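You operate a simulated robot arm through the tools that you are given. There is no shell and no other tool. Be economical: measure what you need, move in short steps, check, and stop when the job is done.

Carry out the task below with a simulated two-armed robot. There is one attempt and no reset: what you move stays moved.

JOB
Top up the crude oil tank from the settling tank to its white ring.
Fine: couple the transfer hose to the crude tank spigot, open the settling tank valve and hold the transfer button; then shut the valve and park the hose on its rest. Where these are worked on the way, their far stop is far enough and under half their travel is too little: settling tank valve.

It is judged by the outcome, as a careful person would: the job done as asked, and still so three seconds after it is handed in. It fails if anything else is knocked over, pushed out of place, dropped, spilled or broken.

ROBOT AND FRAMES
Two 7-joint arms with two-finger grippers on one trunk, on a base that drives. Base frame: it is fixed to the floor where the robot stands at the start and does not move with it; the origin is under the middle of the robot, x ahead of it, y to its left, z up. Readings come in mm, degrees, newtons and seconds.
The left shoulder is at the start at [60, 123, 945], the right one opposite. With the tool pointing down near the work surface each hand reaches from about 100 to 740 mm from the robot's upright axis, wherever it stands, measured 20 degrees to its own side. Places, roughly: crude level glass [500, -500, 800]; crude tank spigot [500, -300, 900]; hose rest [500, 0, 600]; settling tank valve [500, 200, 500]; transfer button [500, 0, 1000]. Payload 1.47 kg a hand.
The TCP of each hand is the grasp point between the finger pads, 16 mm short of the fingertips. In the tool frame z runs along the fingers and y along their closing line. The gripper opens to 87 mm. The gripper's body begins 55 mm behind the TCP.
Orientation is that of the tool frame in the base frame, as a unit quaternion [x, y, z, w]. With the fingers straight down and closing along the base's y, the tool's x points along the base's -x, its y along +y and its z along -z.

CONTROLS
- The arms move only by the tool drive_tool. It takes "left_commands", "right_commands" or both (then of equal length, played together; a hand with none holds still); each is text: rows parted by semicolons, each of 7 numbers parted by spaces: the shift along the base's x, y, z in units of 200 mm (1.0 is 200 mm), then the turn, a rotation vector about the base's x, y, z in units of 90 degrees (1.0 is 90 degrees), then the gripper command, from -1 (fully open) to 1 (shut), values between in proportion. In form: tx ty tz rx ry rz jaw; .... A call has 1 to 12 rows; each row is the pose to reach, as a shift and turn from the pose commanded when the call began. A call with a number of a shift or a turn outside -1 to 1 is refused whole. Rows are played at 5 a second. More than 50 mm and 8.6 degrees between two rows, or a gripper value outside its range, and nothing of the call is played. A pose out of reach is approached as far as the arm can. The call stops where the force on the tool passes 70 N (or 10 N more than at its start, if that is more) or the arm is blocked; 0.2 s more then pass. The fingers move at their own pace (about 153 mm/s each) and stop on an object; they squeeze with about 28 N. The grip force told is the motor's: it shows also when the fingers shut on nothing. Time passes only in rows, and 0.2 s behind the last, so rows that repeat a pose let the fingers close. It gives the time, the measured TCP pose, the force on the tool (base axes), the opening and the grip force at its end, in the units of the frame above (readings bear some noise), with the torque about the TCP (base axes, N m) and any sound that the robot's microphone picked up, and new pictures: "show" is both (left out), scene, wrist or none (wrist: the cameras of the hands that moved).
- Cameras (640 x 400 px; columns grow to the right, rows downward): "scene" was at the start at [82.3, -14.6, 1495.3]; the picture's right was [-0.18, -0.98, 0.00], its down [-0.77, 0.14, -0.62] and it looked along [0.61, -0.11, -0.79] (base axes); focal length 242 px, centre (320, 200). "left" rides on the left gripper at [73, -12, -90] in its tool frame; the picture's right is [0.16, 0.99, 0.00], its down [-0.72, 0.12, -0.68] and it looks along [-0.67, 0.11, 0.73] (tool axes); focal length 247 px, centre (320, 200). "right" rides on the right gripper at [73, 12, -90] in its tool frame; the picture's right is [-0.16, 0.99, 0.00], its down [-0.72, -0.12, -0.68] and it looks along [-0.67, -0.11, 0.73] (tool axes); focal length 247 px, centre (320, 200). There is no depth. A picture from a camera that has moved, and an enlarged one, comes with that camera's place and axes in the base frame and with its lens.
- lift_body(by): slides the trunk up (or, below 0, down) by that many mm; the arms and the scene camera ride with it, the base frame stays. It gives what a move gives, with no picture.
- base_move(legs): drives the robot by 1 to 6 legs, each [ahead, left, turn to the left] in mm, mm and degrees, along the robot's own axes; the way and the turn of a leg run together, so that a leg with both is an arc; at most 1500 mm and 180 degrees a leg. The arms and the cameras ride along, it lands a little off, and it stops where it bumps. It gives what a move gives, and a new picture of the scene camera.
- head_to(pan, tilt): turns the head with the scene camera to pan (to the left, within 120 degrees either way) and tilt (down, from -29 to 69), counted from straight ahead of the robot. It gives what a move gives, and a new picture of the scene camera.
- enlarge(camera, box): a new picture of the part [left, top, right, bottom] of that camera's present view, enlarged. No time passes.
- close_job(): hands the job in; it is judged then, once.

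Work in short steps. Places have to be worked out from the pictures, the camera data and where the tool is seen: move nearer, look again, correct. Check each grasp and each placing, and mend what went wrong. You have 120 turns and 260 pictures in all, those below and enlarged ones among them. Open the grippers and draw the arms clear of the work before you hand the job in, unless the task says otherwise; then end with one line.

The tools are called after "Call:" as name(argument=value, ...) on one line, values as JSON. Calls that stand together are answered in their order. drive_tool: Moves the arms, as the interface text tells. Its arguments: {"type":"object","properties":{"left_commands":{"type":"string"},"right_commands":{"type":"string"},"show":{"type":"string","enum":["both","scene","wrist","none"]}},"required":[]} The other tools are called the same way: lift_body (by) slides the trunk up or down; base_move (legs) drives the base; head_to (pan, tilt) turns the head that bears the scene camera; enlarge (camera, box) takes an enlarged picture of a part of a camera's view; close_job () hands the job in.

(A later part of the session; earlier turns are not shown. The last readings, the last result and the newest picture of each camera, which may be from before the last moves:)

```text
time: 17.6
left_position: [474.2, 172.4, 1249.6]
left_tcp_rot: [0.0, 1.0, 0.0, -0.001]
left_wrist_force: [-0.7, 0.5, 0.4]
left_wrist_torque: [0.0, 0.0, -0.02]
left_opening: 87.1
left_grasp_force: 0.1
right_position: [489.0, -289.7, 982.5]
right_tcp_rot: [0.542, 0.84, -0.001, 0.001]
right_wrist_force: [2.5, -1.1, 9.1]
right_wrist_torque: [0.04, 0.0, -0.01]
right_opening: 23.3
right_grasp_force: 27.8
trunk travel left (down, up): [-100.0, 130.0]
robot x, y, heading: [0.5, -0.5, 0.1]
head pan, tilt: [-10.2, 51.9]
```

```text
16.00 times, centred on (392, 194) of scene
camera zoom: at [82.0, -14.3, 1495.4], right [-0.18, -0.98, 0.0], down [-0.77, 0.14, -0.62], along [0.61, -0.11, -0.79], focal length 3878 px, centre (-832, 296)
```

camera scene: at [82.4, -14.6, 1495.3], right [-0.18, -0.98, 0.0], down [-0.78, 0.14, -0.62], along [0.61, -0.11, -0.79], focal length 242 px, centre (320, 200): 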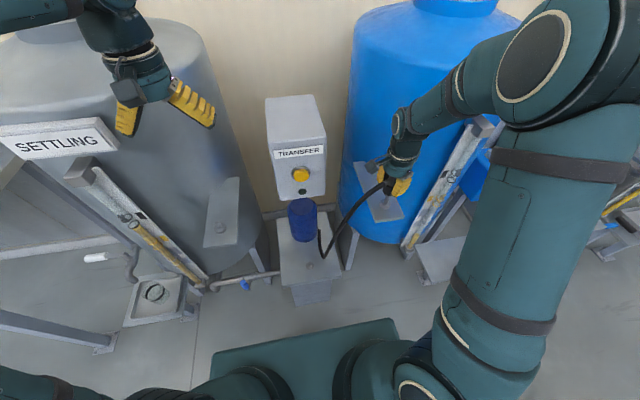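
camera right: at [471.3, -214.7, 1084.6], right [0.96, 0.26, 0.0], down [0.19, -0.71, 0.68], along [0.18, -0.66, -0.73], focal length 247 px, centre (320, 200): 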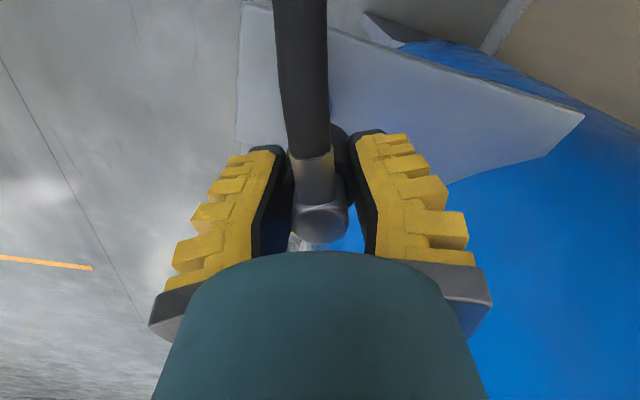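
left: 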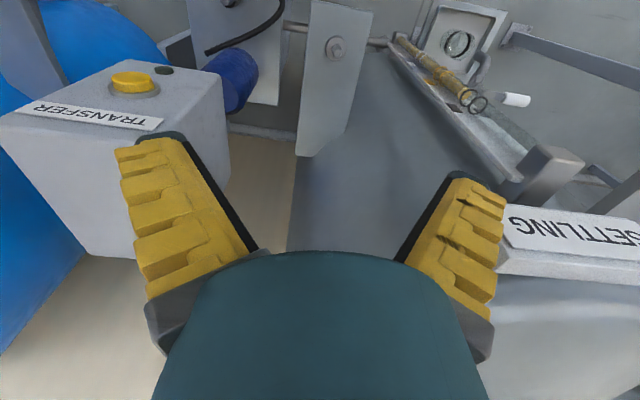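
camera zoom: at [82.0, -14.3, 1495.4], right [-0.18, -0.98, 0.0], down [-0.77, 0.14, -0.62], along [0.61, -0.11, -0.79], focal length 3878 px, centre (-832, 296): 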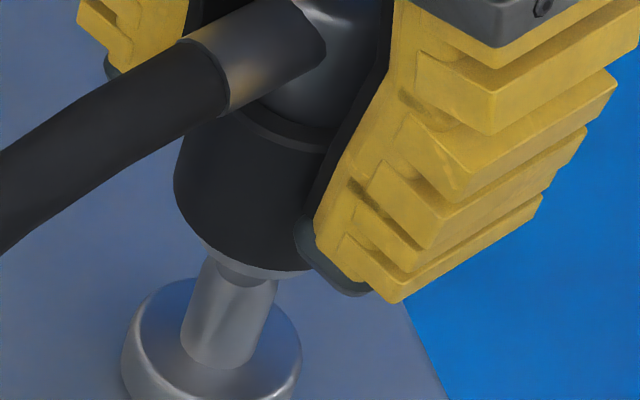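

To resolve the offset in x I bring the left hand's camera around for a side view from +y, and lift the coupling 10 mm off meanwhile. First I yaw the left hand.

Call:
drive_tool(left_commands="0 -.05 -.05 0 0 -.085 -1;0 -.1 -.1 0 0 -.17 -1;-.05 -.15 -.15 0 0 -.25 -1;-.1 -.2 -.2 0 0 -.335 -1;-.15 -.25 -.25 0 0 -.42 -1;-.2 -.3 -.3 0 0 -.5 -1;-.2 -.35 -.35 0 0 -.585 -1;-.2 -.4 -.4 0 0 -.67 -1;-.2 -.45 -.45 0 0 -.75 -1;-.2 -.5 -.5 0 0 -.835 -1;-.2 -.55 -.55 0 0 -.92 -1;-.2 -.55 -.6 0 0 -1 -1", right_commands="0 0 .025 0 0 0 1;0 0 .05 0 0 0 1;0 0 .05 0 0 0 1;0 0 .05 0 0 0 1;0 0 .05 0 0 0 1;0 0 .05 0 0 0 1;0 0 .05 0 0 0 1;0 0 .05 0 0 0 1;0 0 .05 0 0 0 1;0 0 .05 0 0 0 1;0 0 .05 0 0 0 1;0 0 .05 0 0 0 1", show="scene")

```text
time: 20.2
left_position: [434.8, 59.6, 1128.3]
left_tcp_rot: [0.707, 0.707, 0.0, 0.001]
left_wrist_force: [0.3, 0.3, 0.4]
left_wrist_torque: [-0.02, 0.04, 0.0]
left_opening: 87.1
left_grasp_force: 0.0
right_position: [489.7, -289.1, 993.1]
right_tcp_rot: [0.543, 0.84, 0.0, 0.0]
right_wrist_force: [0.1, -0.3, -1.4]
right_wrist_torque: [0.0, 0.0, 0.01]
right_opening: 23.2
right_grasp_force: 28.3
trunk travel left (down, up): [-100.0, 130.0]
robot x, y, heading: [0.2, 4.0, -0.1]
head pan, tilt: [-10.2, 51.9]
camera scene: at [82.5, -14.4, 1495.3], right [-0.18, -0.98, 0.0], down [-0.78, 0.14, -0.62], along [0.61, -0.11, -0.79], focal length 242 px, centre (320, 200)
```

scene: 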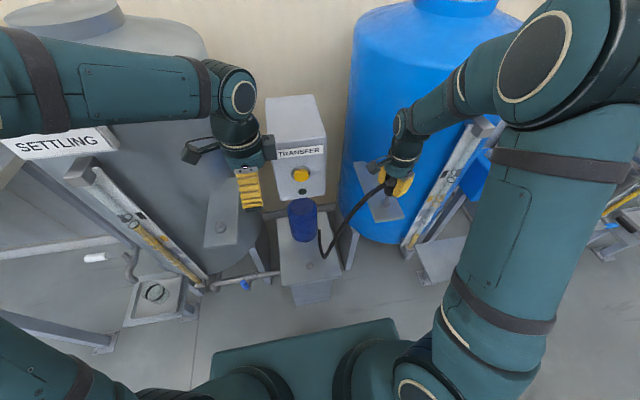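

Now I tilt the left hand 32° toward -y and bring it to about (440,-90,990).

Call:
drive_tool(left_commands="0 -.12 -.12 -.06 0 0 -1;0 -.24 -.24 -.12 0 0 -1;0 -.36 -.36 -.18 0 0 -1;0 -.48 -.48 -.24 0 0 -1;0 -.6 -.6 -.3 0 0 -1;0.02 -.75 -.69 -.355 0 0 -1;0.02 -.75 -.69 -.355 0 0 -1", show="both")

Call:
enlarge(camera="left", box=[280, 110, 400, 260])

```text
time: 21.8
left_position: [439.1, -88.1, 991.2]
left_tcp_rot: [0.68, 0.68, -0.195, 0.195]
left_wrist_force: [-0.2, 0.2, -0.2]
left_wrist_torque: [-0.02, -0.02, -0.03]
left_opening: 86.9
left_grasp_force: 0.1
right_position: [489.7, -288.5, 993.1]
right_tcp_rot: [0.543, 0.84, 0.001, 0.0]
right_wrist_force: [-0.2, 0.2, -1.7]
right_wrist_torque: [-0.03, -0.02, 0.01]
right_opening: 23.1
right_grasp_force: 28.1
trunk travel left (down, up): [-100.0, 130.0]
robot x, y, heading: [0.2, -1.2, -0.0]
head pan, tilt: [-10.2, 51.9]
camera scene: at [81.9, -14.4, 1495.4], right [-0.18, -0.98, 0.0], down [-0.77, 0.14, -0.62], along [0.61, -0.11, -0.79], focal length 242 px, centre (320, 200)
camera left: at [427.6, 20.5, 1028.2], right [0.99, 0.13, -0.08], down [0.12, -0.25, 0.96], along [0.11, -0.96, -0.27], focal length 247 px, centre (320, 200)
```

scene: 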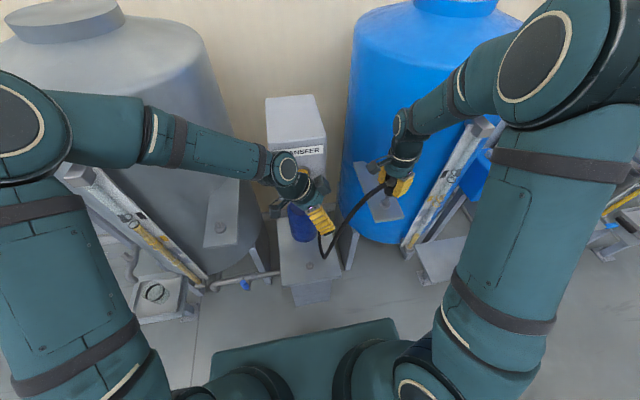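
left: 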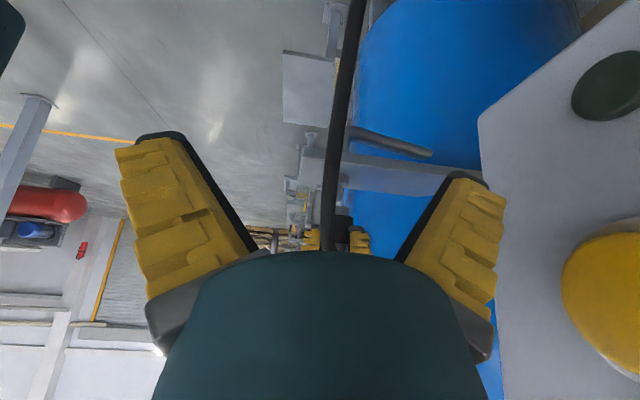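

```text
2.67 times, centred on (340, 185) of left
camera zoom: at [427.6, 20.5, 1028.2], right [0.99, 0.13, -0.08], down [0.12, -0.25, 0.96], along [0.11, -0.96, -0.27], focal length 659 px, centre (267, 240)
```

zoom: 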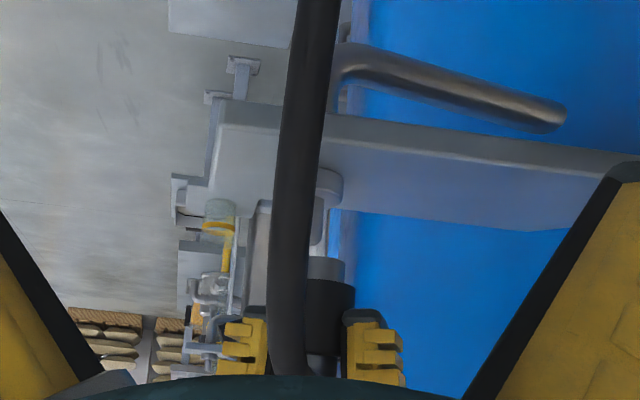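

The side view shows the coupling about 10 mm too far +x: the flange centre comes out at x≈478. I take a fresh close scene view to settle y.

Call:
enlarge(camera="scene", box=[380, 178, 410, 208])

Call:
enlarge(camera="left", box=[315, 160, 365, 260])

```text
13.33 times, centred on (395, 193) of scene
camera zoom: at [81.9, -14.4, 1495.4], right [-0.18, -0.98, 0.0], down [-0.77, 0.14, -0.62], along [0.61, -0.11, -0.79], focal length 3231 px, centre (-680, 293)
```

zoom: 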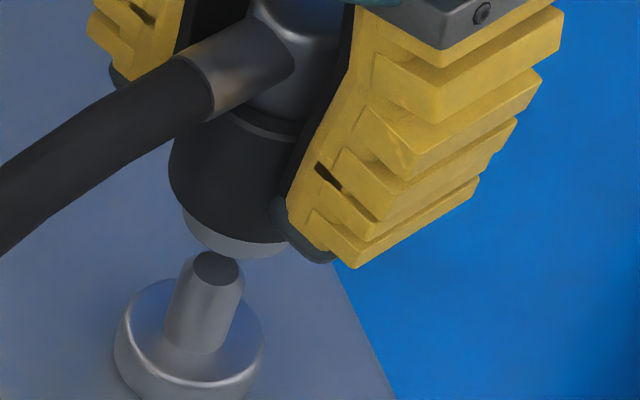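

```text
4.00 times, centred on (340, 210) of left
camera zoom: at [427.6, 20.5, 1028.2], right [0.99, 0.13, -0.08], down [0.12, -0.25, 0.96], along [0.11, -0.96, -0.27], focal length 988 px, centre (240, 160)
```

zoom: 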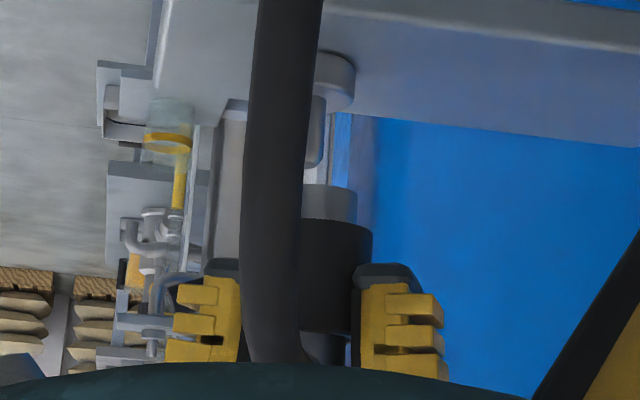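

The estimates agree on moving about -8 mm in x and +3.5 mm in y. I apply that and lower 16 mm in small steps, checking the force.

Call:
drive_tool(right_commands="-.04 .0175 0 0 0 0 1;-.04 .0175 -.02 0 0 0 1;-.04 .0175 -.04 0 0 0 1;-.04 .0175 -.06 0 0 0 1;-.04 .0175 -.08 0 0 0 1", show="none")

Call:
enlarge(camera="scene", box=[380, 178, 410, 208])

Call:
enlarge(camera="left", box=[315, 160, 365, 260])

```text
time: 23.0
left_position: [438.4, -90.1, 992.3]
left_tcp_rot: [0.68, 0.68, -0.194, 0.195]
left_wrist_force: [-0.1, -0.3, -0.2]
left_wrist_torque: [0.0, 0.03, 0.03]
left_opening: 86.8
left_grasp_force: 0.0
right_position: [480.9, -285.2, 978.0]
right_tcp_rot: [0.543, 0.84, 0.001, 0.002]
right_wrist_force: [-2.9, 0.7, 20.3]
right_wrist_torque: [0.2, 0.07, 0.0]
right_opening: 25.8
right_grasp_force: 28.7
trunk travel left (down, up): [-100.0, 130.0]
robot x, y, heading: [-1.6, 0.6, -0.0]
head pan, tilt: [-10.2, 51.9]
```

```text
13.33 times, centred on (395, 193) of scene
camera zoom: at [80.6, -13.7, 1495.7], right [-0.18, -0.98, 0.0], down [-0.77, 0.14, -0.62], along [0.61, -0.11, -0.79], focal length 3231 px, centre (-680, 293)
```

zoom: 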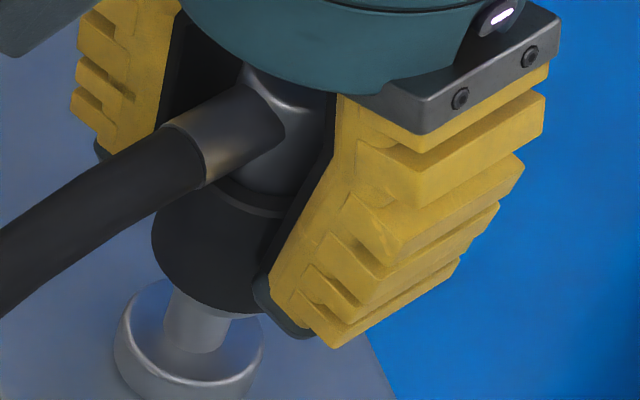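

```text
4.00 times, centred on (340, 210) of left
camera zoom: at [426.6, 21.1, 1029.1], right [0.99, 0.13, -0.08], down [0.11, -0.25, 0.96], along [0.11, -0.96, -0.27], focal length 988 px, centre (240, 160)
```

zoom: 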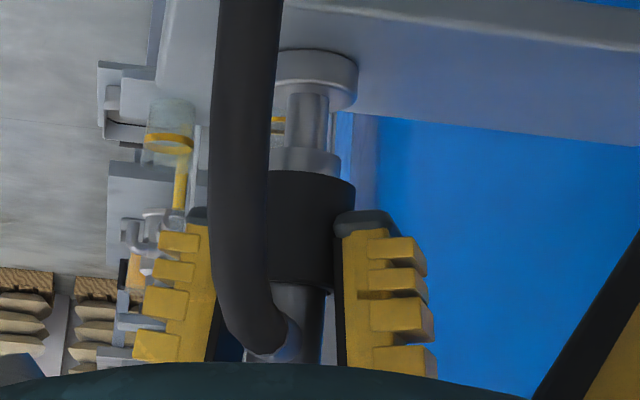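

From the side the stud and coupling are now coaxial and the stud has begun to enter, with 20 N insertion force. I keep pressing down in small steps.

Call:
drive_tool(right_commands="0 0 -.015 0 0 0 1;0 0 -.03 0 0 0 1;0 0 -.045 0 0 0 1;0 0 -.06 0 0 0 1", show="none")

Call:
enlarge(camera="scene", box=[380, 178, 410, 208])

Call:
enlarge(camera="left", box=[315, 160, 365, 260])

```text
time: 24.0
left_position: [439.3, -88.5, 992.3]
left_tcp_rot: [0.679, 0.68, -0.196, 0.195]
left_wrist_force: [-0.1, -0.4, 0.5]
left_wrist_torque: [0.01, -0.01, 0.0]
left_opening: 87.3
left_grasp_force: 0.1
right_position: [479.6, -285.6, 964.6]
right_tcp_rot: [0.541, 0.841, -0.001, -0.001]
right_wrist_force: [3.3, 8.4, 0.2]
right_wrist_torque: [0.21, -0.07, -0.02]
right_opening: 28.0
right_grasp_force: 28.0
trunk travel left (down, up): [-100.0, 130.0]
robot x, y, heading: [1.1, 1.1, -0.0]
head pan, tilt: [-10.2, 51.9]
```

```text
13.33 times, centred on (395, 193) of scene
camera zoom: at [82.5, -13.5, 1495.2], right [-0.18, -0.98, 0.0], down [-0.78, 0.14, -0.62], along [0.61, -0.11, -0.79], focal length 3231 px, centre (-680, 293)
```

zoom: 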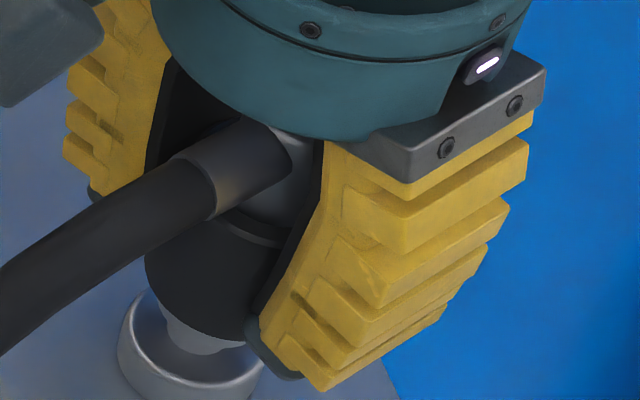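

```text
4.00 times, centred on (340, 210) of left
camera zoom: at [427.8, 21.3, 1028.1], right [0.99, 0.13, -0.08], down [0.12, -0.25, 0.96], along [0.11, -0.96, -0.27], focal length 988 px, centre (240, 160)
```

zoom: 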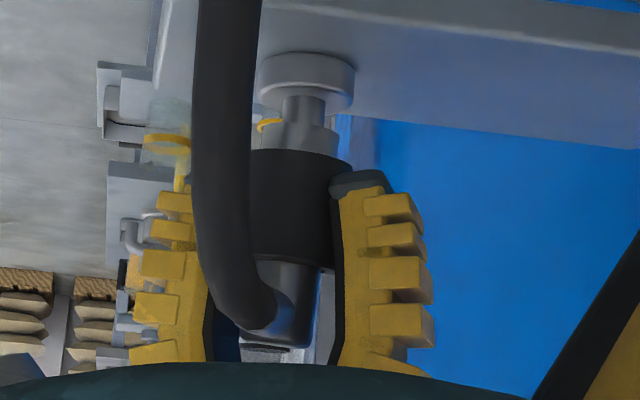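

It is sliding on: the gap to the flange is about 9 mm now and the grip has returned to 28 mm, as on the rest. I continue down.

Call:
drive_tool(right_commands="0 0 -.015 0 0 0 1;0 0 -.03 0 0 0 1;0 0 -.045 0 0 0 1;0 0 -.06 0 0 0 1", show="none")

Call:
enlarge(camera="scene", box=[380, 178, 410, 208])

Call:
enlarge(camera="left", box=[315, 160, 365, 260])

```text
time: 25.0
left_position: [438.3, -86.5, 992.2]
left_tcp_rot: [0.68, 0.679, -0.195, 0.196]
left_wrist_force: [1.1, -0.3, 0.4]
left_wrist_torque: [-0.01, -0.01, -0.01]
left_opening: 86.8
left_grasp_force: 0.0
right_position: [481.8, -283.8, 953.2]
right_tcp_rot: [0.542, 0.84, 0.0, 0.001]
right_wrist_force: [-0.2, 17.2, 16.3]
right_wrist_torque: [0.03, 0.09, 0.04]
right_opening: 25.6
right_grasp_force: 28.2
trunk travel left (down, up): [-100.0, 130.0]
robot x, y, heading: [2.6, 1.3, -0.0]
head pan, tilt: [-10.2, 51.9]
```

```text
13.33 times, centred on (395, 193) of scene
camera zoom: at [81.2, -11.8, 1495.6], right [-0.18, -0.98, 0.0], down [-0.77, 0.14, -0.62], along [0.61, -0.11, -0.79], focal length 3231 px, centre (-680, 293)
```

zoom: 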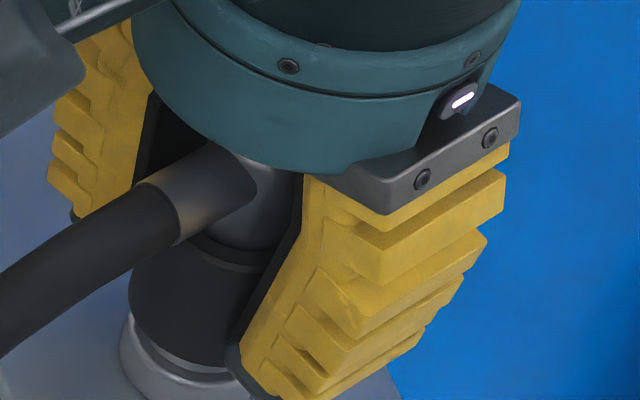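

```text
4.00 times, centred on (340, 210) of left
camera zoom: at [427.0, 22.5, 1028.8], right [0.99, 0.13, -0.08], down [0.12, -0.25, 0.96], along [0.11, -0.96, -0.26], focal length 988 px, centre (240, 160)
```

zoom: 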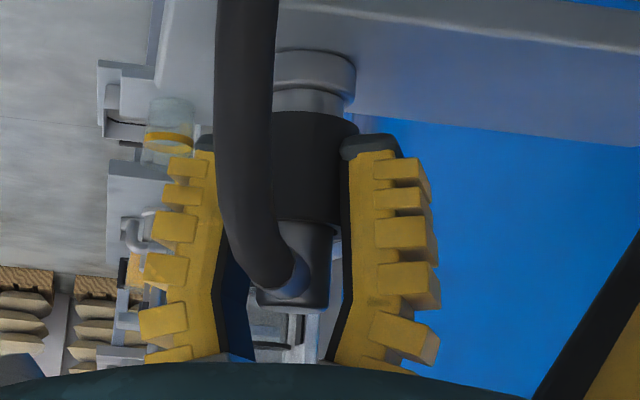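

Nearly seated, with a side force of +17 N in y, so I am slightly too far -y. I ease +2 mm in y and press 4 mm more.

Call:
drive_tool(right_commands="0 .01 0 0 0 0 1;0 .01 -.01 0 0 0 1;0 .01 -.02 0 0 0 1;0 .01 -.03 0 0 0 1", show="none")

Call:
enlarge(camera="left", box=[315, 160, 365, 260])

```text
time: 26.0
left_position: [438.2, -88.2, 992.1]
left_tcp_rot: [0.68, 0.68, -0.195, 0.194]
left_wrist_force: [-0.1, 0.2, 0.7]
left_wrist_torque: [0.03, 0.0, -0.03]
left_opening: 87.1
left_grasp_force: 0.0
right_position: [481.9, -283.9, 947.7]
right_tcp_rot: [0.543, 0.84, -0.001, 0.002]
right_wrist_force: [9.9, 7.6, 23.4]
right_wrist_torque: [0.1, -0.15, -0.06]
right_opening: 31.1
right_grasp_force: 28.5
trunk travel left (down, up): [-100.0, 130.0]
robot x, y, heading: [-0.9, -2.6, 0.2]
head pan, tilt: [-10.2, 51.9]
```

```text
4.00 times, centred on (340, 210) of left
camera zoom: at [427.5, 21.7, 1028.5], right [0.99, 0.13, -0.08], down [0.12, -0.25, 0.96], along [0.11, -0.96, -0.27], focal length 988 px, centre (240, 160)
```

zoom: 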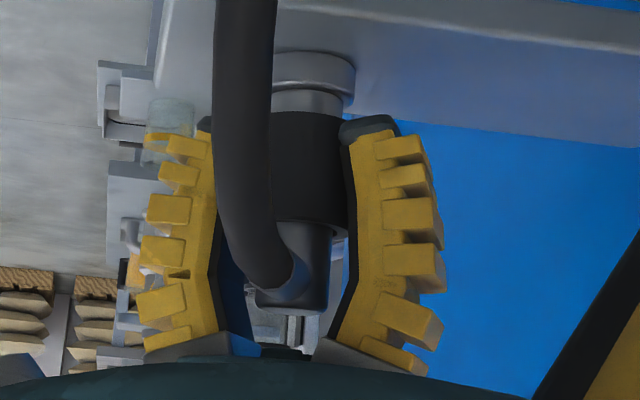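

The coupling stopped moving while the hand slid down over it, so it is seated. I open the right fingers and look whether it stays.

Call:
drive_tool(right_commands="0 0 .01 0 0 0 0.3;0 0 .02 0 0 0 -.3;0 0 .02 0 0 0 -.8;0 0 .02 0 0 0 -1;0 0 .1 0 0 0 -1;0 0 .2 0 0 0 -1;0 0 .4 0 0 0 -1", show="scene")

Call:
enlarge(camera="scene", box=[370, 170, 430, 220])

Call:
enlarge(camera="left", box=[315, 160, 365, 260])

```text
time: 27.6
left_position: [438.9, -89.0, 992.6]
left_tcp_rot: [0.68, 0.68, -0.195, 0.195]
left_wrist_force: [-0.3, -0.4, 0.5]
left_wrist_torque: [0.0, 0.0, 0.02]
left_opening: 86.9
left_grasp_force: 0.0
right_position: [478.4, -284.8, 1025.9]
right_tcp_rot: [0.542, 0.84, 0.0, -0.001]
right_wrist_force: [1.0, -0.7, -0.7]
right_wrist_torque: [-0.01, 0.0, 0.04]
right_opening: 86.9
right_grasp_force: 0.1
trunk travel left (down, up): [-100.0, 130.0]
robot x, y, heading: [0.4, 2.0, -0.0]
head pan, tilt: [-10.2, 51.9]
camera scene: at [81.2, -14.5, 1495.4], right [-0.18, -0.98, 0.0], down [-0.77, 0.14, -0.62], along [0.61, -0.11, -0.79], focal length 242 px, centre (320, 200)
```

scene: 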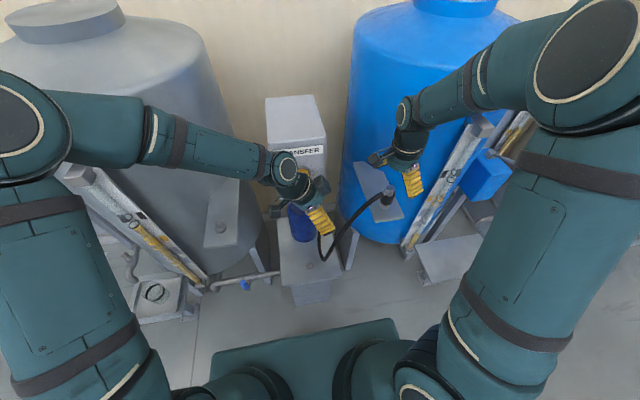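

```text
8.00 times, centred on (400, 195) of scene
camera zoom: at [81.2, -14.5, 1495.4], right [-0.18, -0.98, 0.0], down [-0.77, 0.14, -0.62], along [0.61, -0.11, -0.79], focal length 1939 px, centre (-320, 240)
```

zoom: 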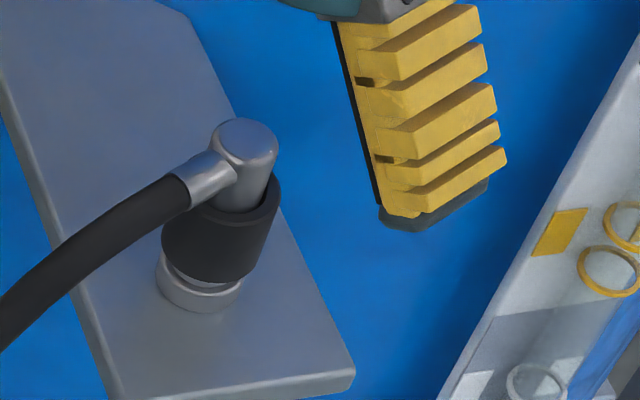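

```text
4.00 times, centred on (340, 210) of left
camera zoom: at [426.9, 20.5, 1028.7], right [0.99, 0.13, -0.08], down [0.12, -0.25, 0.96], along [0.11, -0.96, -0.27], focal length 988 px, centre (240, 160)
```

zoom: 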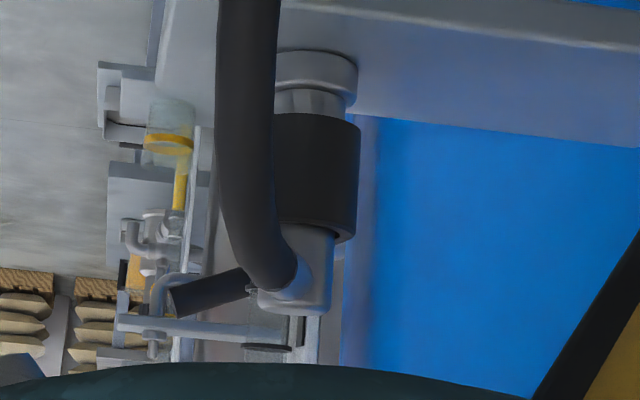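

It stays on the spigot. To be sure it is fully home I close the right fingers and press gently on the elbow's top.

Call:
drive_tool(right_commands="0 0 0 0 0 0 1;0 0 0 0 0 0 1;0 0 -.05 0 0 0 1;0 0 -.09 0 0 0 1;0 0 -.12 0 0 0 1;0 0 -.14 0 0 0 1", show="none")

Call:
enlarge(camera="left", box=[315, 160, 365, 260])

```text
time: 29.0
left_position: [435.8, -89.2, 993.6]
left_tcp_rot: [0.68, 0.68, -0.193, 0.196]
left_wrist_force: [0.5, -0.3, -0.6]
left_wrist_torque: [-0.01, -0.02, -0.03]
left_opening: 87.3
left_grasp_force: 0.2
right_position: [480.0, -283.8, 1004.4]
right_tcp_rot: [0.543, 0.84, 0.004, 0.006]
right_wrist_force: [-1.3, -7.3, 61.9]
right_wrist_torque: [0.02, 0.09, 0.08]
right_opening: 6.1
right_grasp_force: 28.3
trunk travel left (down, up): [-100.0, 130.0]
robot x, y, heading: [0.2, 2.3, -0.3]
head pan, tilt: [-10.2, 51.9]
```

```text
4.00 times, centred on (340, 210) of left
camera zoom: at [424.8, 21.4, 1030.4], right [0.99, 0.13, -0.08], down [0.11, -0.25, 0.96], along [0.11, -0.96, -0.27], focal length 988 px, centre (240, 160)
```

zoom: 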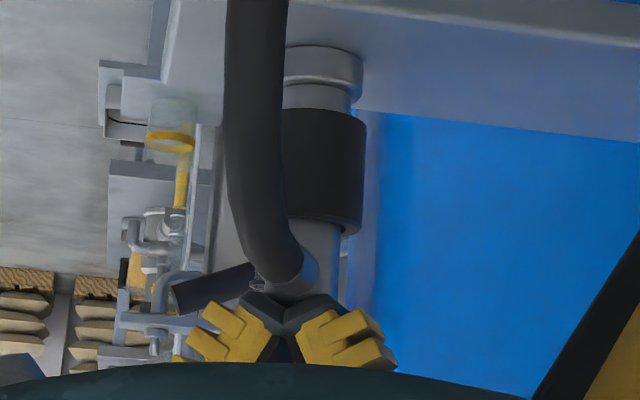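

Pressing with 60 N moved nothing, so it is seated. I lift the right hand clear and bring the left hand back out, levelling its tilt.

Call:
drive_tool(right_commands="0 0 .1 0 0 0 1;0 0 .3 0 0 0 0;-.1 0 .5 0 0 0 -1;-.25 0 .65 0 0 0 -1;-.4 0 .8 0 0 0 -1;-.5 0 .8 0 0 0 -1;-.5 -.1 .8 0 0 0 -1", left_commands="0 .1 .1 .06 0 0 -1;0 .22 .22 .12 0 0 -1;0 .36 .36 .18 0 0 -1;-.05 .48 .4 .24 0 0 -1;-.1 .65 .4 .3 0 0 -1;-.2 .8 .4 .355 0 0 -1;-.3 1 .4 .355 0 0 -1", show="none")

Call:
head_to(pan=25, tilt=55)

Call:
enlarge(camera="scene", box=[260, 150, 480, 350])

```text
time: 30.6
left_position: [375.7, 111.8, 1073.1]
left_tcp_rot: [0.706, 0.708, -0.001, 0.0]
left_wrist_force: [0.7, 0.1, -0.6]
left_wrist_torque: [-0.02, -0.01, -0.02]
left_opening: 87.0
left_grasp_force: 0.1
right_position: [381.5, -304.3, 1159.4]
right_tcp_rot: [0.542, 0.84, -0.001, 0.001]
right_wrist_force: [-0.2, 1.3, 0.1]
right_wrist_torque: [0.03, -0.02, -0.02]
right_opening: 86.8
right_grasp_force: 0.0
trunk travel left (down, up): [-100.0, 130.0]
robot x, y, heading: [0.4, -1.6, -0.3]
head pan, tilt: [-10.2, 51.9]
```

```text
time: 31.6
left_position: [376.8, 109.2, 1072.1]
left_tcp_rot: [0.708, 0.707, -0.001, 0.001]
left_wrist_force: [-0.3, -0.5, 0.2]
left_wrist_torque: [-0.04, -0.01, 0.01]
left_opening: 87.1
left_grasp_force: 0.1
right_position: [381.9, -304.7, 1159.6]
right_tcp_rot: [0.543, 0.84, -0.001, 0.0]
right_wrist_force: [0.9, -0.2, -0.3]
right_wrist_torque: [0.01, -0.01, -0.03]
right_opening: 86.9
right_grasp_force: 0.0
trunk travel left (down, up): [-100.0, 130.0]
robot x, y, heading: [-0.1, -0.9, 0.3]
head pan, tilt: [25.0, 55.0]
camera scene: at [73.8, 29.0, 1491.3], right [0.42, -0.91, 0.0], down [-0.74, -0.35, -0.57], along [0.52, 0.24, -0.82], focal length 242 px, centre (320, 200)
```

scene: 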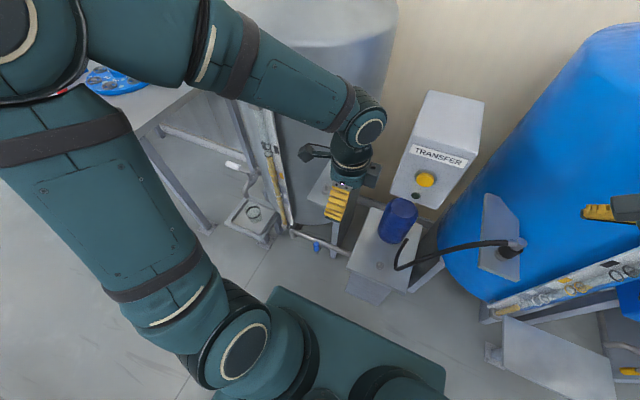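

```text
2.00 times, centred on (370, 250) of scene
camera zoom: at [73.8, 29.0, 1491.3], right [0.42, -0.91, 0.0], down [-0.74, -0.35, -0.57], along [0.52, 0.24, -0.82], focal length 485 px, centre (220, 100)
```

zoom: 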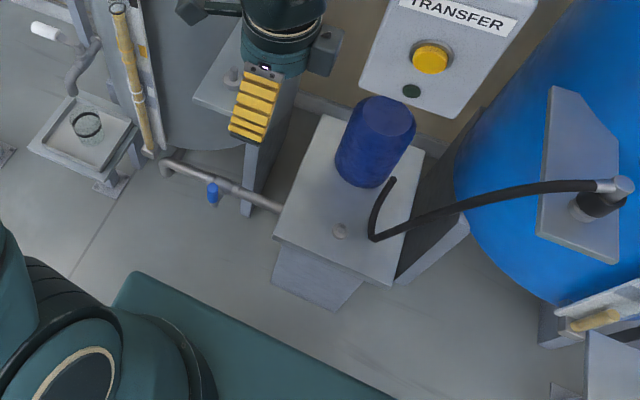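

The hose is now routed to the crude spigot. I zoom in on the blue valve.

Call:
enlarge(camera="scene", box=[285, 220, 355, 265])

Call:
enlarge(camera="left", box=[0, 0, 640, 400])

```text
8.89 times, centred on (320, 242) of scene
camera zoom: at [73.8, 29.0, 1491.3], right [0.42, -0.91, 0.0], down [-0.74, -0.35, -0.57], along [0.52, 0.24, -0.82], focal length 2154 px, centre (320, -178)
```

zoom: 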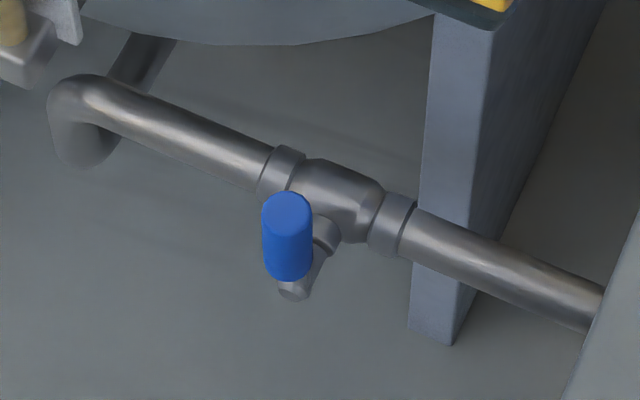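

```text
1.00 times, centred on (320, 200) of left (not enlarged: the box is as wide or as high as the picture)
camera zoom: at [365.6, 183.8, 1161.9], right [0.99, 0.16, 0.0], down [0.12, -0.72, 0.68], along [0.11, -0.67, -0.73], focal length 247 px, centre (320, 200)
```

zoom: 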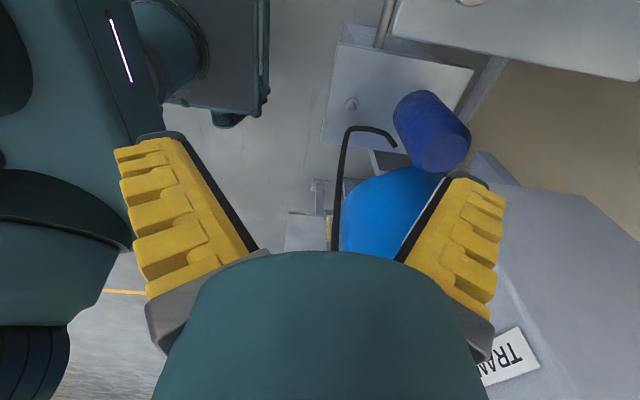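

The valve's blue handle stands up from a stem pointing toward me: handle x≈479, y≈235, z≈458–509, pivoting about x at z≈440. I will grip it with a forward-pointing hand and roll it. I back up 150 mm for elbow room first.

Call:
base_move(legs=[[-150, 0, 0]])

```text
time: 33.0
left_position: [233.4, 110.6, 1072.6]
left_tcp_rot: [0.706, 0.708, 0.001, 0.001]
left_wrist_force: [-0.1, 0.5, 0.3]
left_wrist_torque: [0.0, -0.02, -0.02]
left_opening: 86.7
left_grasp_force: 0.0
right_position: [238.8, -305.4, 1160.6]
right_tcp_rot: [0.542, 0.84, 0.0, 0.001]
right_wrist_force: [-1.3, 0.0, 1.1]
right_wrist_torque: [0.03, -0.05, 0.01]
right_opening: 86.8
right_grasp_force: 0.1
trunk travel left (down, up): [-100.0, 130.0]
robot x, y, heading: [-142.8, -0.7, -0.3]
head pan, tilt: [25.0, 55.0]
camera scene: at [-71.0, 29.2, 1491.4], right [0.42, -0.91, 0.0], down [-0.74, -0.35, -0.57], along [0.52, 0.24, -0.82], focal length 242 px, centre (320, 200)
```

scene: 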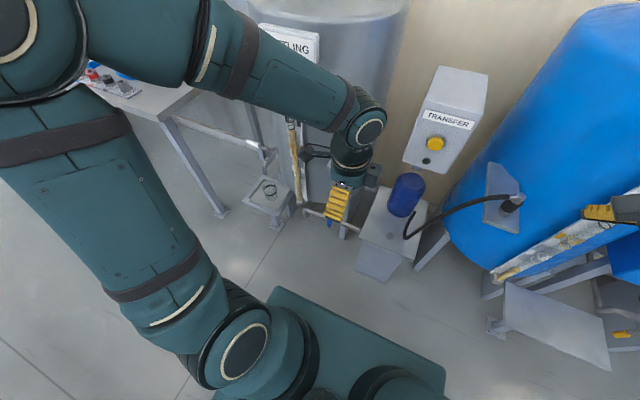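

Next I reorient the left hand to point forward, rolling around the (-1,-1,1) axis in two halves, while moving it down and left.

Call:
drive_tool(left_commands=".04 .06 -.06 -.048 -.048 .048 -1;.08 .12 -.12 -.096 -.096 .096 -1;.12 .18 -.18 -.144 -.144 .144 -1;.16 .24 -.24 -.192 -.192 .192 -1;.2 .3 -.3 -.24 -.24 .24 -1;.24 .36 -.36 -.288 -.288 .288 -1;.28 .42 -.42 -.336 -.336 .336 -1;.33 .45 -.5 -.385 -.385 .385 -1;.33 .45 -.5 -.385 -.385 .385 -1", show="scene")

```text
time: 35.0
left_position: [303.5, 202.4, 972.3]
left_tcp_rot: [0.408, 0.816, -0.001, 0.409]
left_wrist_force: [0.1, -0.2, -0.2]
left_wrist_torque: [0.02, -0.06, 0.02]
left_opening: 87.2
left_grasp_force: 0.0
left hand out of reach, approached as far as the arm can: row 8, 9
right_position: [239.2, -304.6, 1160.5]
right_tcp_rot: [0.543, 0.84, 0.0, 0.0]
right_wrist_force: [0.7, 0.2, -0.3]
right_wrist_torque: [-0.02, -0.04, 0.01]
right_opening: 87.0
right_grasp_force: 0.1
trunk travel left (down, up): [-100.0, 130.0]
robot x, y, heading: [-142.4, -3.6, 0.2]
head pan, tilt: [25.0, 55.0]
camera scene: at [-70.0, 29.4, 1491.4], right [0.42, -0.91, 0.0], down [-0.74, -0.35, -0.57], along [0.52, 0.24, -0.82], focal length 242 px, centre (320, 200)
```

scene: 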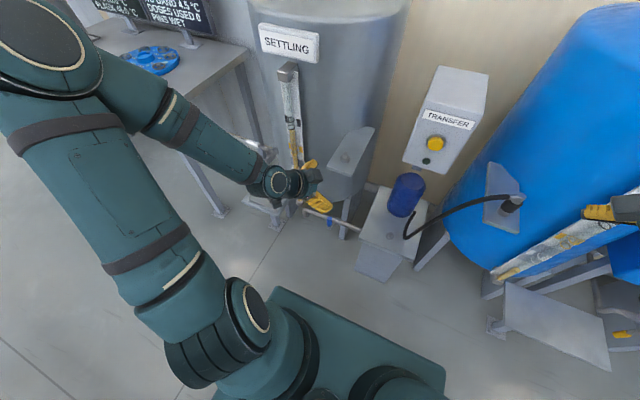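

Right at the edge there. I continue the second half while moving further forward and down, where the arm has more room.

Call:
drive_tool(left_commands=".04 .02 -.08 -.048 -.048 .048 -1;.08 .04 -.16 -.096 -.096 .096 -1;.12 .06 -.24 -.144 -.144 .144 -1;.16 .08 -.32 -.192 -.192 .192 -1;.2 .1 -.4 -.24 -.24 .24 -1;.24 .12 -.5 -.288 -.288 .288 -1;.28 .14 -.6 -.336 -.336 .336 -1;.3 .15 -.7 -.385 -.385 .385 -1;.3 .15 -.7 -.385 -.385 .385 -1", show="both")

```text
time: 37.0
left_position: [366.6, 232.8, 832.2]
left_tcp_rot: [-0.002, 0.706, -0.001, 0.708]
left_wrist_force: [-0.5, -0.2, 0.8]
left_wrist_torque: [0.0, 0.03, 0.02]
left_opening: 86.9
left_grasp_force: 0.1
left hand out of reach, approached as far as the arm can: row 1
right_position: [240.0, -304.5, 1159.6]
right_tcp_rot: [0.542, 0.84, 0.0, 0.0]
right_wrist_force: [-0.6, -0.3, 0.0]
right_wrist_torque: [-0.04, 0.03, 0.0]
right_opening: 86.9
right_grasp_force: 0.1
trunk travel left (down, up): [-100.0, 130.0]
robot x, y, heading: [-144.3, -2.6, -0.1]
head pan, tilt: [25.0, 55.0]
camera scene: at [-69.6, 29.1, 1491.4], right [0.42, -0.91, 0.0], down [-0.74, -0.35, -0.57], along [0.52, 0.24, -0.82], focal length 242 px, centre (320, 200)
camera left: at [277.1, 221.8, 758.6], right [0.0, 0.99, -0.16], down [-0.68, 0.12, 0.72], along [0.73, 0.11, 0.67], focal length 247 px, centre (320, 200)
```

scene: 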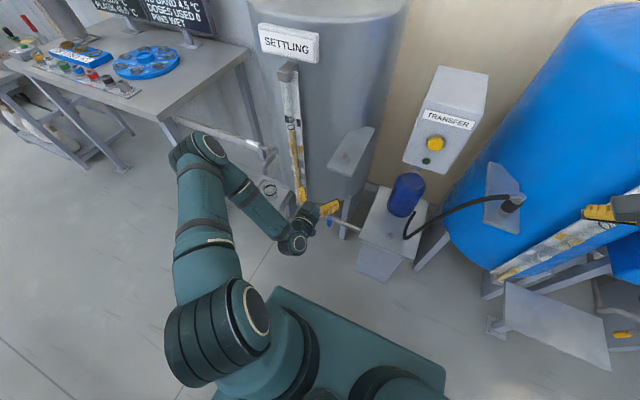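
left: 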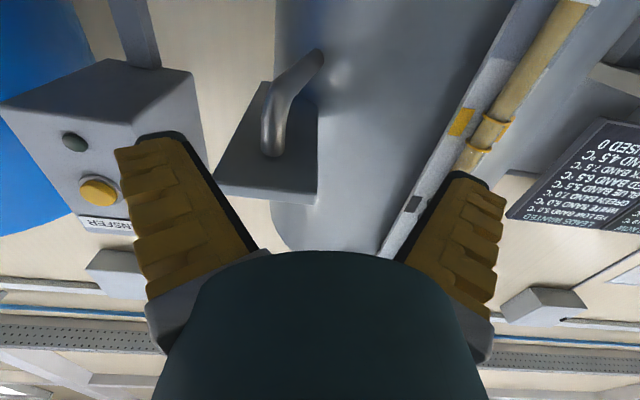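

The hand points forward now at (366,233,832). I lower it to about z=640 in front of the valve.

Call:
drive_tool(left_commands="0 0 -.2 0 0 0 -1;0 0 -.4 0 0 0 -1;0 0 -.6 0 0 0 -1;0 0 -.8 0 0 0 -1;0 0 -.95 0 0 0 -1;0 0 -.95 0 0 0 -1", show="both")

Call:
enlarge(camera="scene", box=[270, 170, 370, 260])

```text
time: 38.4
left_position: [361.7, 231.6, 638.7]
left_tcp_rot: [0.001, 0.707, -0.001, 0.707]
left_wrist_force: [0.0, 0.1, -0.3]
left_wrist_torque: [0.0, -0.01, -0.03]
left_opening: 87.1
left_grasp_force: 0.0
right_position: [239.7, -305.6, 1160.3]
right_tcp_rot: [0.543, 0.84, 0.0, 0.0]
right_wrist_force: [0.0, 0.2, 0.0]
right_wrist_torque: [-0.01, 0.02, 0.01]
right_opening: 87.0
right_grasp_force: 0.0
trunk travel left (down, up): [-100.0, 130.0]
robot x, y, heading: [-142.6, -0.7, -0.2]
head pan, tilt: [25.0, 55.0]
camera scene: at [-69.5, 29.2, 1491.4], right [0.42, -0.91, 0.0], down [-0.74, -0.35, -0.57], along [0.52, 0.24, -0.82], focal length 242 px, centre (320, 200)
camera left: at [273.1, 220.8, 566.5], right [0.0, 0.99, -0.16], down [-0.68, 0.12, 0.72], along [0.73, 0.11, 0.67], focal length 247 px, centre (320, 200)
```

scene: 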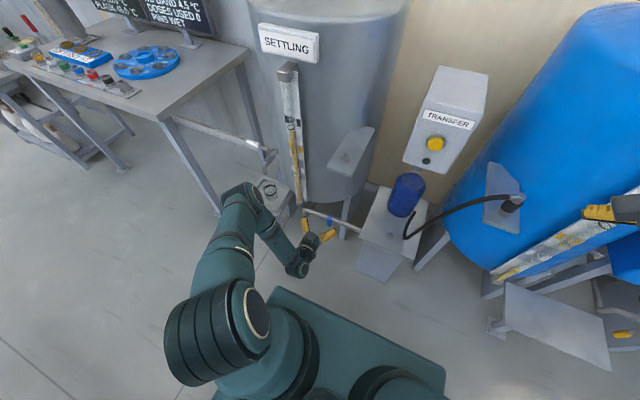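
left: 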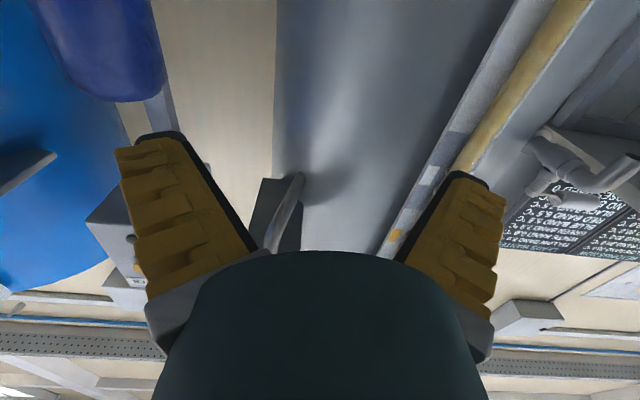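

```text
4.44 times, centred on (320, 215) of scene
camera zoom: at [-69.5, 29.2, 1491.4], right [0.42, -0.91, 0.0], down [-0.74, -0.35, -0.57], along [0.52, 0.24, -0.82], focal length 1077 px, centre (320, 133)
```

zoom: 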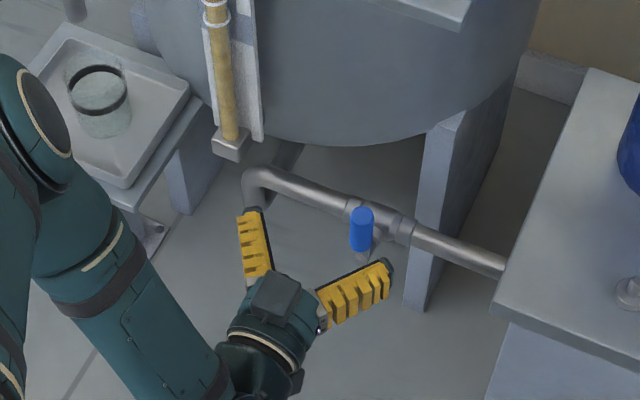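

Triangulating anew, the handle top is at (487,240,490) and the hub at z≈412. I lower the hand to z≈472 with y≈239, still 120 mm short of it.

Call:
drive_tool(left_commands="0 .01 -.2 0 0 0 -1;0 .02 -.4 0 0 0 -1;0 .037 -.6 0 0 0 -1;0 .037 -.75 0 0 0 -1;0 .037 -.83 0 0 0 -1;0 .037 -.83 0 0 0 -1", show="wrist")

Call:
enlarge(camera="scene", box=[270, 170, 370, 260])

```text
time: 39.8
left_position: [365.2, 239.5, 512.7]
left_tcp_rot: [0.0, 0.707, -0.001, 0.707]
left_wrist_force: [0.6, 0.0, 0.6]
left_wrist_torque: [-0.03, 0.01, 0.01]
left_opening: 87.2
left_grasp_force: 0.2
left hand out of reach, approached as far as the arm can: row 4, 5, 6
right_position: [240.9, -303.9, 1159.7]
right_tcp_rot: [0.542, 0.84, 0.0, 0.0]
right_wrist_force: [0.0, -1.0, -0.3]
right_wrist_torque: [0.0, 0.02, -0.01]
right_opening: 87.2
right_grasp_force: 0.0
trunk travel left (down, up): [-100.0, 130.0]
robot x, y, heading: [-146.2, -1.5, 0.2]
head pan, tilt: [25.0, 55.0]
camera left: at [275.1, 227.6, 440.1], right [0.0, 0.99, -0.16], down [-0.68, 0.12, 0.72], along [0.73, 0.11, 0.67], focal length 247 px, centre (320, 200)
```

left: 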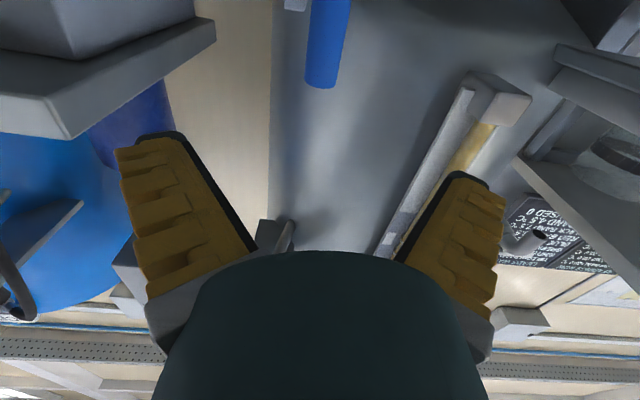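

```text
4.44 times, centred on (320, 215) of scene
camera zoom: at [-69.1, 29.2, 1491.3], right [0.42, -0.91, 0.0], down [-0.74, -0.35, -0.57], along [0.52, 0.24, -0.82], focal length 1077 px, centre (320, 133)
```

zoom: 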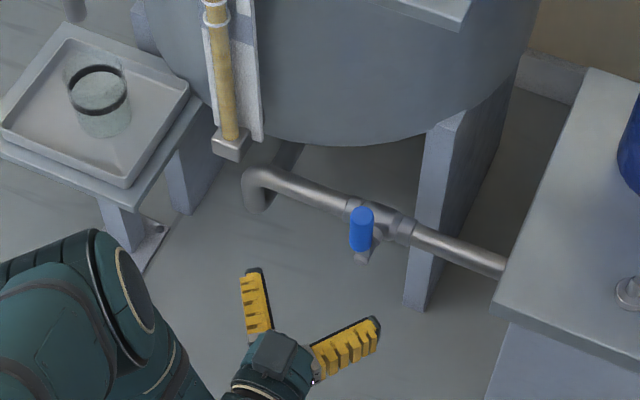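

The arm's low limit is at z≈512, so I lower the trunk 45 mm to bring the hand to z≈468.

Call:
lift_body(by=-45)

Call:
enlarge(camera="scene", box=[270, 170, 370, 260])

Call:
enlarge(camera="left", box=[0, 0, 640, 400])

```text
time: 40.6
left_position: [364.5, 239.1, 469.2]
left_tcp_rot: [-0.001, 0.706, 0.001, 0.708]
left_wrist_force: [1.2, 0.0, 0.6]
left_wrist_torque: [0.0, -0.01, -0.04]
left_opening: 87.2
left_grasp_force: 0.1
right_position: [241.8, -303.2, 1114.5]
right_tcp_rot: [0.541, 0.841, -0.001, 0.0]
right_wrist_force: [0.8, -0.5, 0.0]
right_wrist_torque: [-0.05, -0.01, -0.01]
right_opening: 87.1
right_grasp_force: 0.0
trunk travel left (down, up): [-55.0, 175.0]
robot x, y, heading: [-141.0, 0.1, 0.0]
head pan, tilt: [25.0, 55.0]
```

```text
4.44 times, centred on (320, 215) of scene
camera zoom: at [-66.9, 30.2, 1445.8], right [0.42, -0.91, 0.0], down [-0.74, -0.35, -0.57], along [0.52, 0.24, -0.82], focal length 1077 px, centre (320, 133)
```

zoom: 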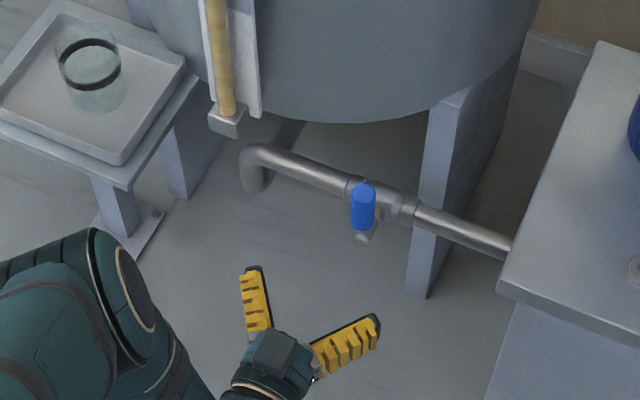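

```text
1.00 times, centred on (320, 200) of left (not enlarged: the box is as wide or as high as the picture)
camera zoom: at [277.2, 228.8, 394.7], right [0.0, 0.99, -0.16], down [-0.68, 0.11, 0.72], along [0.73, 0.11, 0.67], focal length 247 px, centre (320, 200)
```

zoom: 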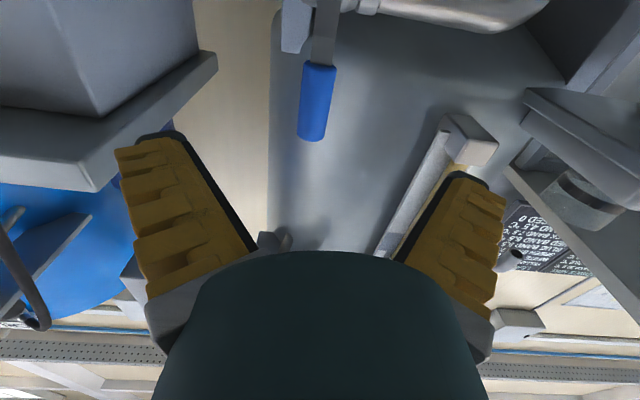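

The handle appears centred between the fingers (y≈240, z≈445–508). Since the last command was out of reach, I first send a null row to see where the commanded pose stands.

Call:
drive_tool(left_commands="0 0 0 0 0 0 -1", show="none")

```text
time: 41.0
left_position: [367.1, 239.9, 467.2]
left_tcp_rot: [0.0, 0.707, 0.0, 0.707]
left_wrist_force: [-0.2, -0.3, 0.3]
left_wrist_torque: [-0.01, -0.01, 0.01]
left_opening: 87.1
left_grasp_force: 0.0
right_position: [241.8, -304.1, 1114.6]
right_tcp_rot: [0.543, 0.84, -0.001, 0.0]
right_wrist_force: [-0.6, -0.6, 0.5]
right_wrist_torque: [-0.01, 0.03, -0.03]
right_opening: 87.2
right_grasp_force: 0.0
trunk travel left (down, up): [-55.0, 175.0]
robot x, y, heading: [-141.5, -1.5, -0.0]
head pan, tilt: [25.0, 55.0]
```

Stable at z≈467. I advance onto the handle, rising to z≈480.

Call:
drive_tool(left_commands=".15 0 .065 0 0 0 -1;.3 0 .065 0 0 0 -1;.42 0 .065 0 0 0 -1;.5 0 .065 0 0 0 -1;.58 0 .065 0 0 0 -1;.58 0 .065 0 0 0 -1", show="wrist")

Call:
enlarge(camera="scene", box=[270, 160, 370, 250])

```text
time: 42.4
left_position: [456.3, 239.3, 482.3]
left_tcp_rot: [-0.001, 0.707, 0.0, 0.707]
left_wrist_force: [-0.3, -0.2, -0.5]
left_wrist_torque: [0.02, -0.03, 0.02]
left_opening: 86.8
left_grasp_force: 0.0
left hand out of reach, approached as far as the arm can: row 4, 5, 6
right_position: [240.3, -304.3, 1115.0]
right_tcp_rot: [0.542, 0.84, 0.0, -0.001]
right_wrist_force: [-0.9, -0.9, 0.4]
right_wrist_torque: [0.0, -0.03, 0.04]
right_opening: 87.1
right_grasp_force: 0.0
trunk travel left (down, up): [-55.0, 175.0]
robot x, y, heading: [-141.9, 2.8, 0.1]
head pan, tilt: [25.0, 55.0]
camera left: at [366.4, 227.6, 409.6], right [0.0, 0.99, -0.16], down [-0.68, 0.12, 0.72], along [0.73, 0.11, 0.67], focal length 247 px, centre (320, 200)
```

left: 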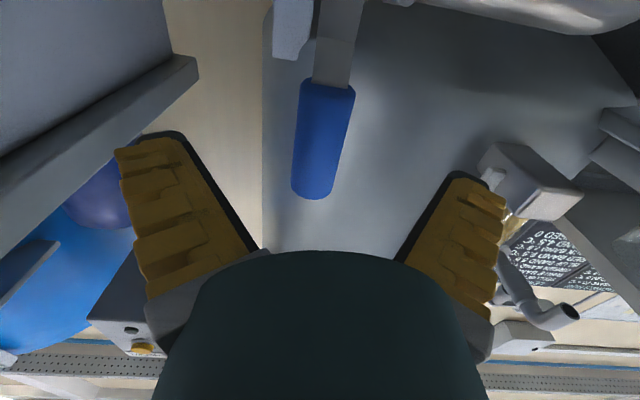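

```text
4.44 times, centred on (320, 205) of scene
camera zoom: at [-69.5, 29.2, 1446.4], right [0.42, -0.91, 0.0], down [-0.74, -0.35, -0.57], along [0.52, 0.24, -0.82], focal length 1077 px, centre (320, 178)
```

zoom: 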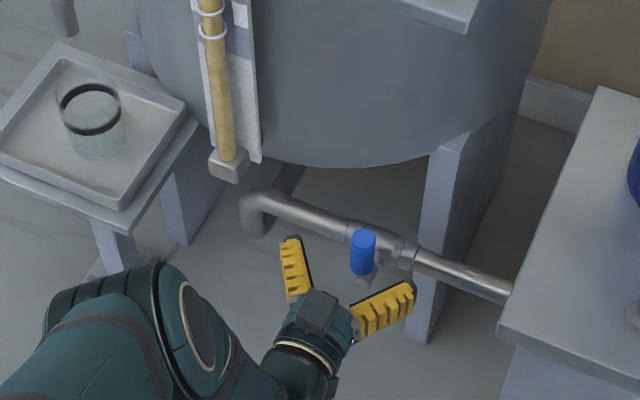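

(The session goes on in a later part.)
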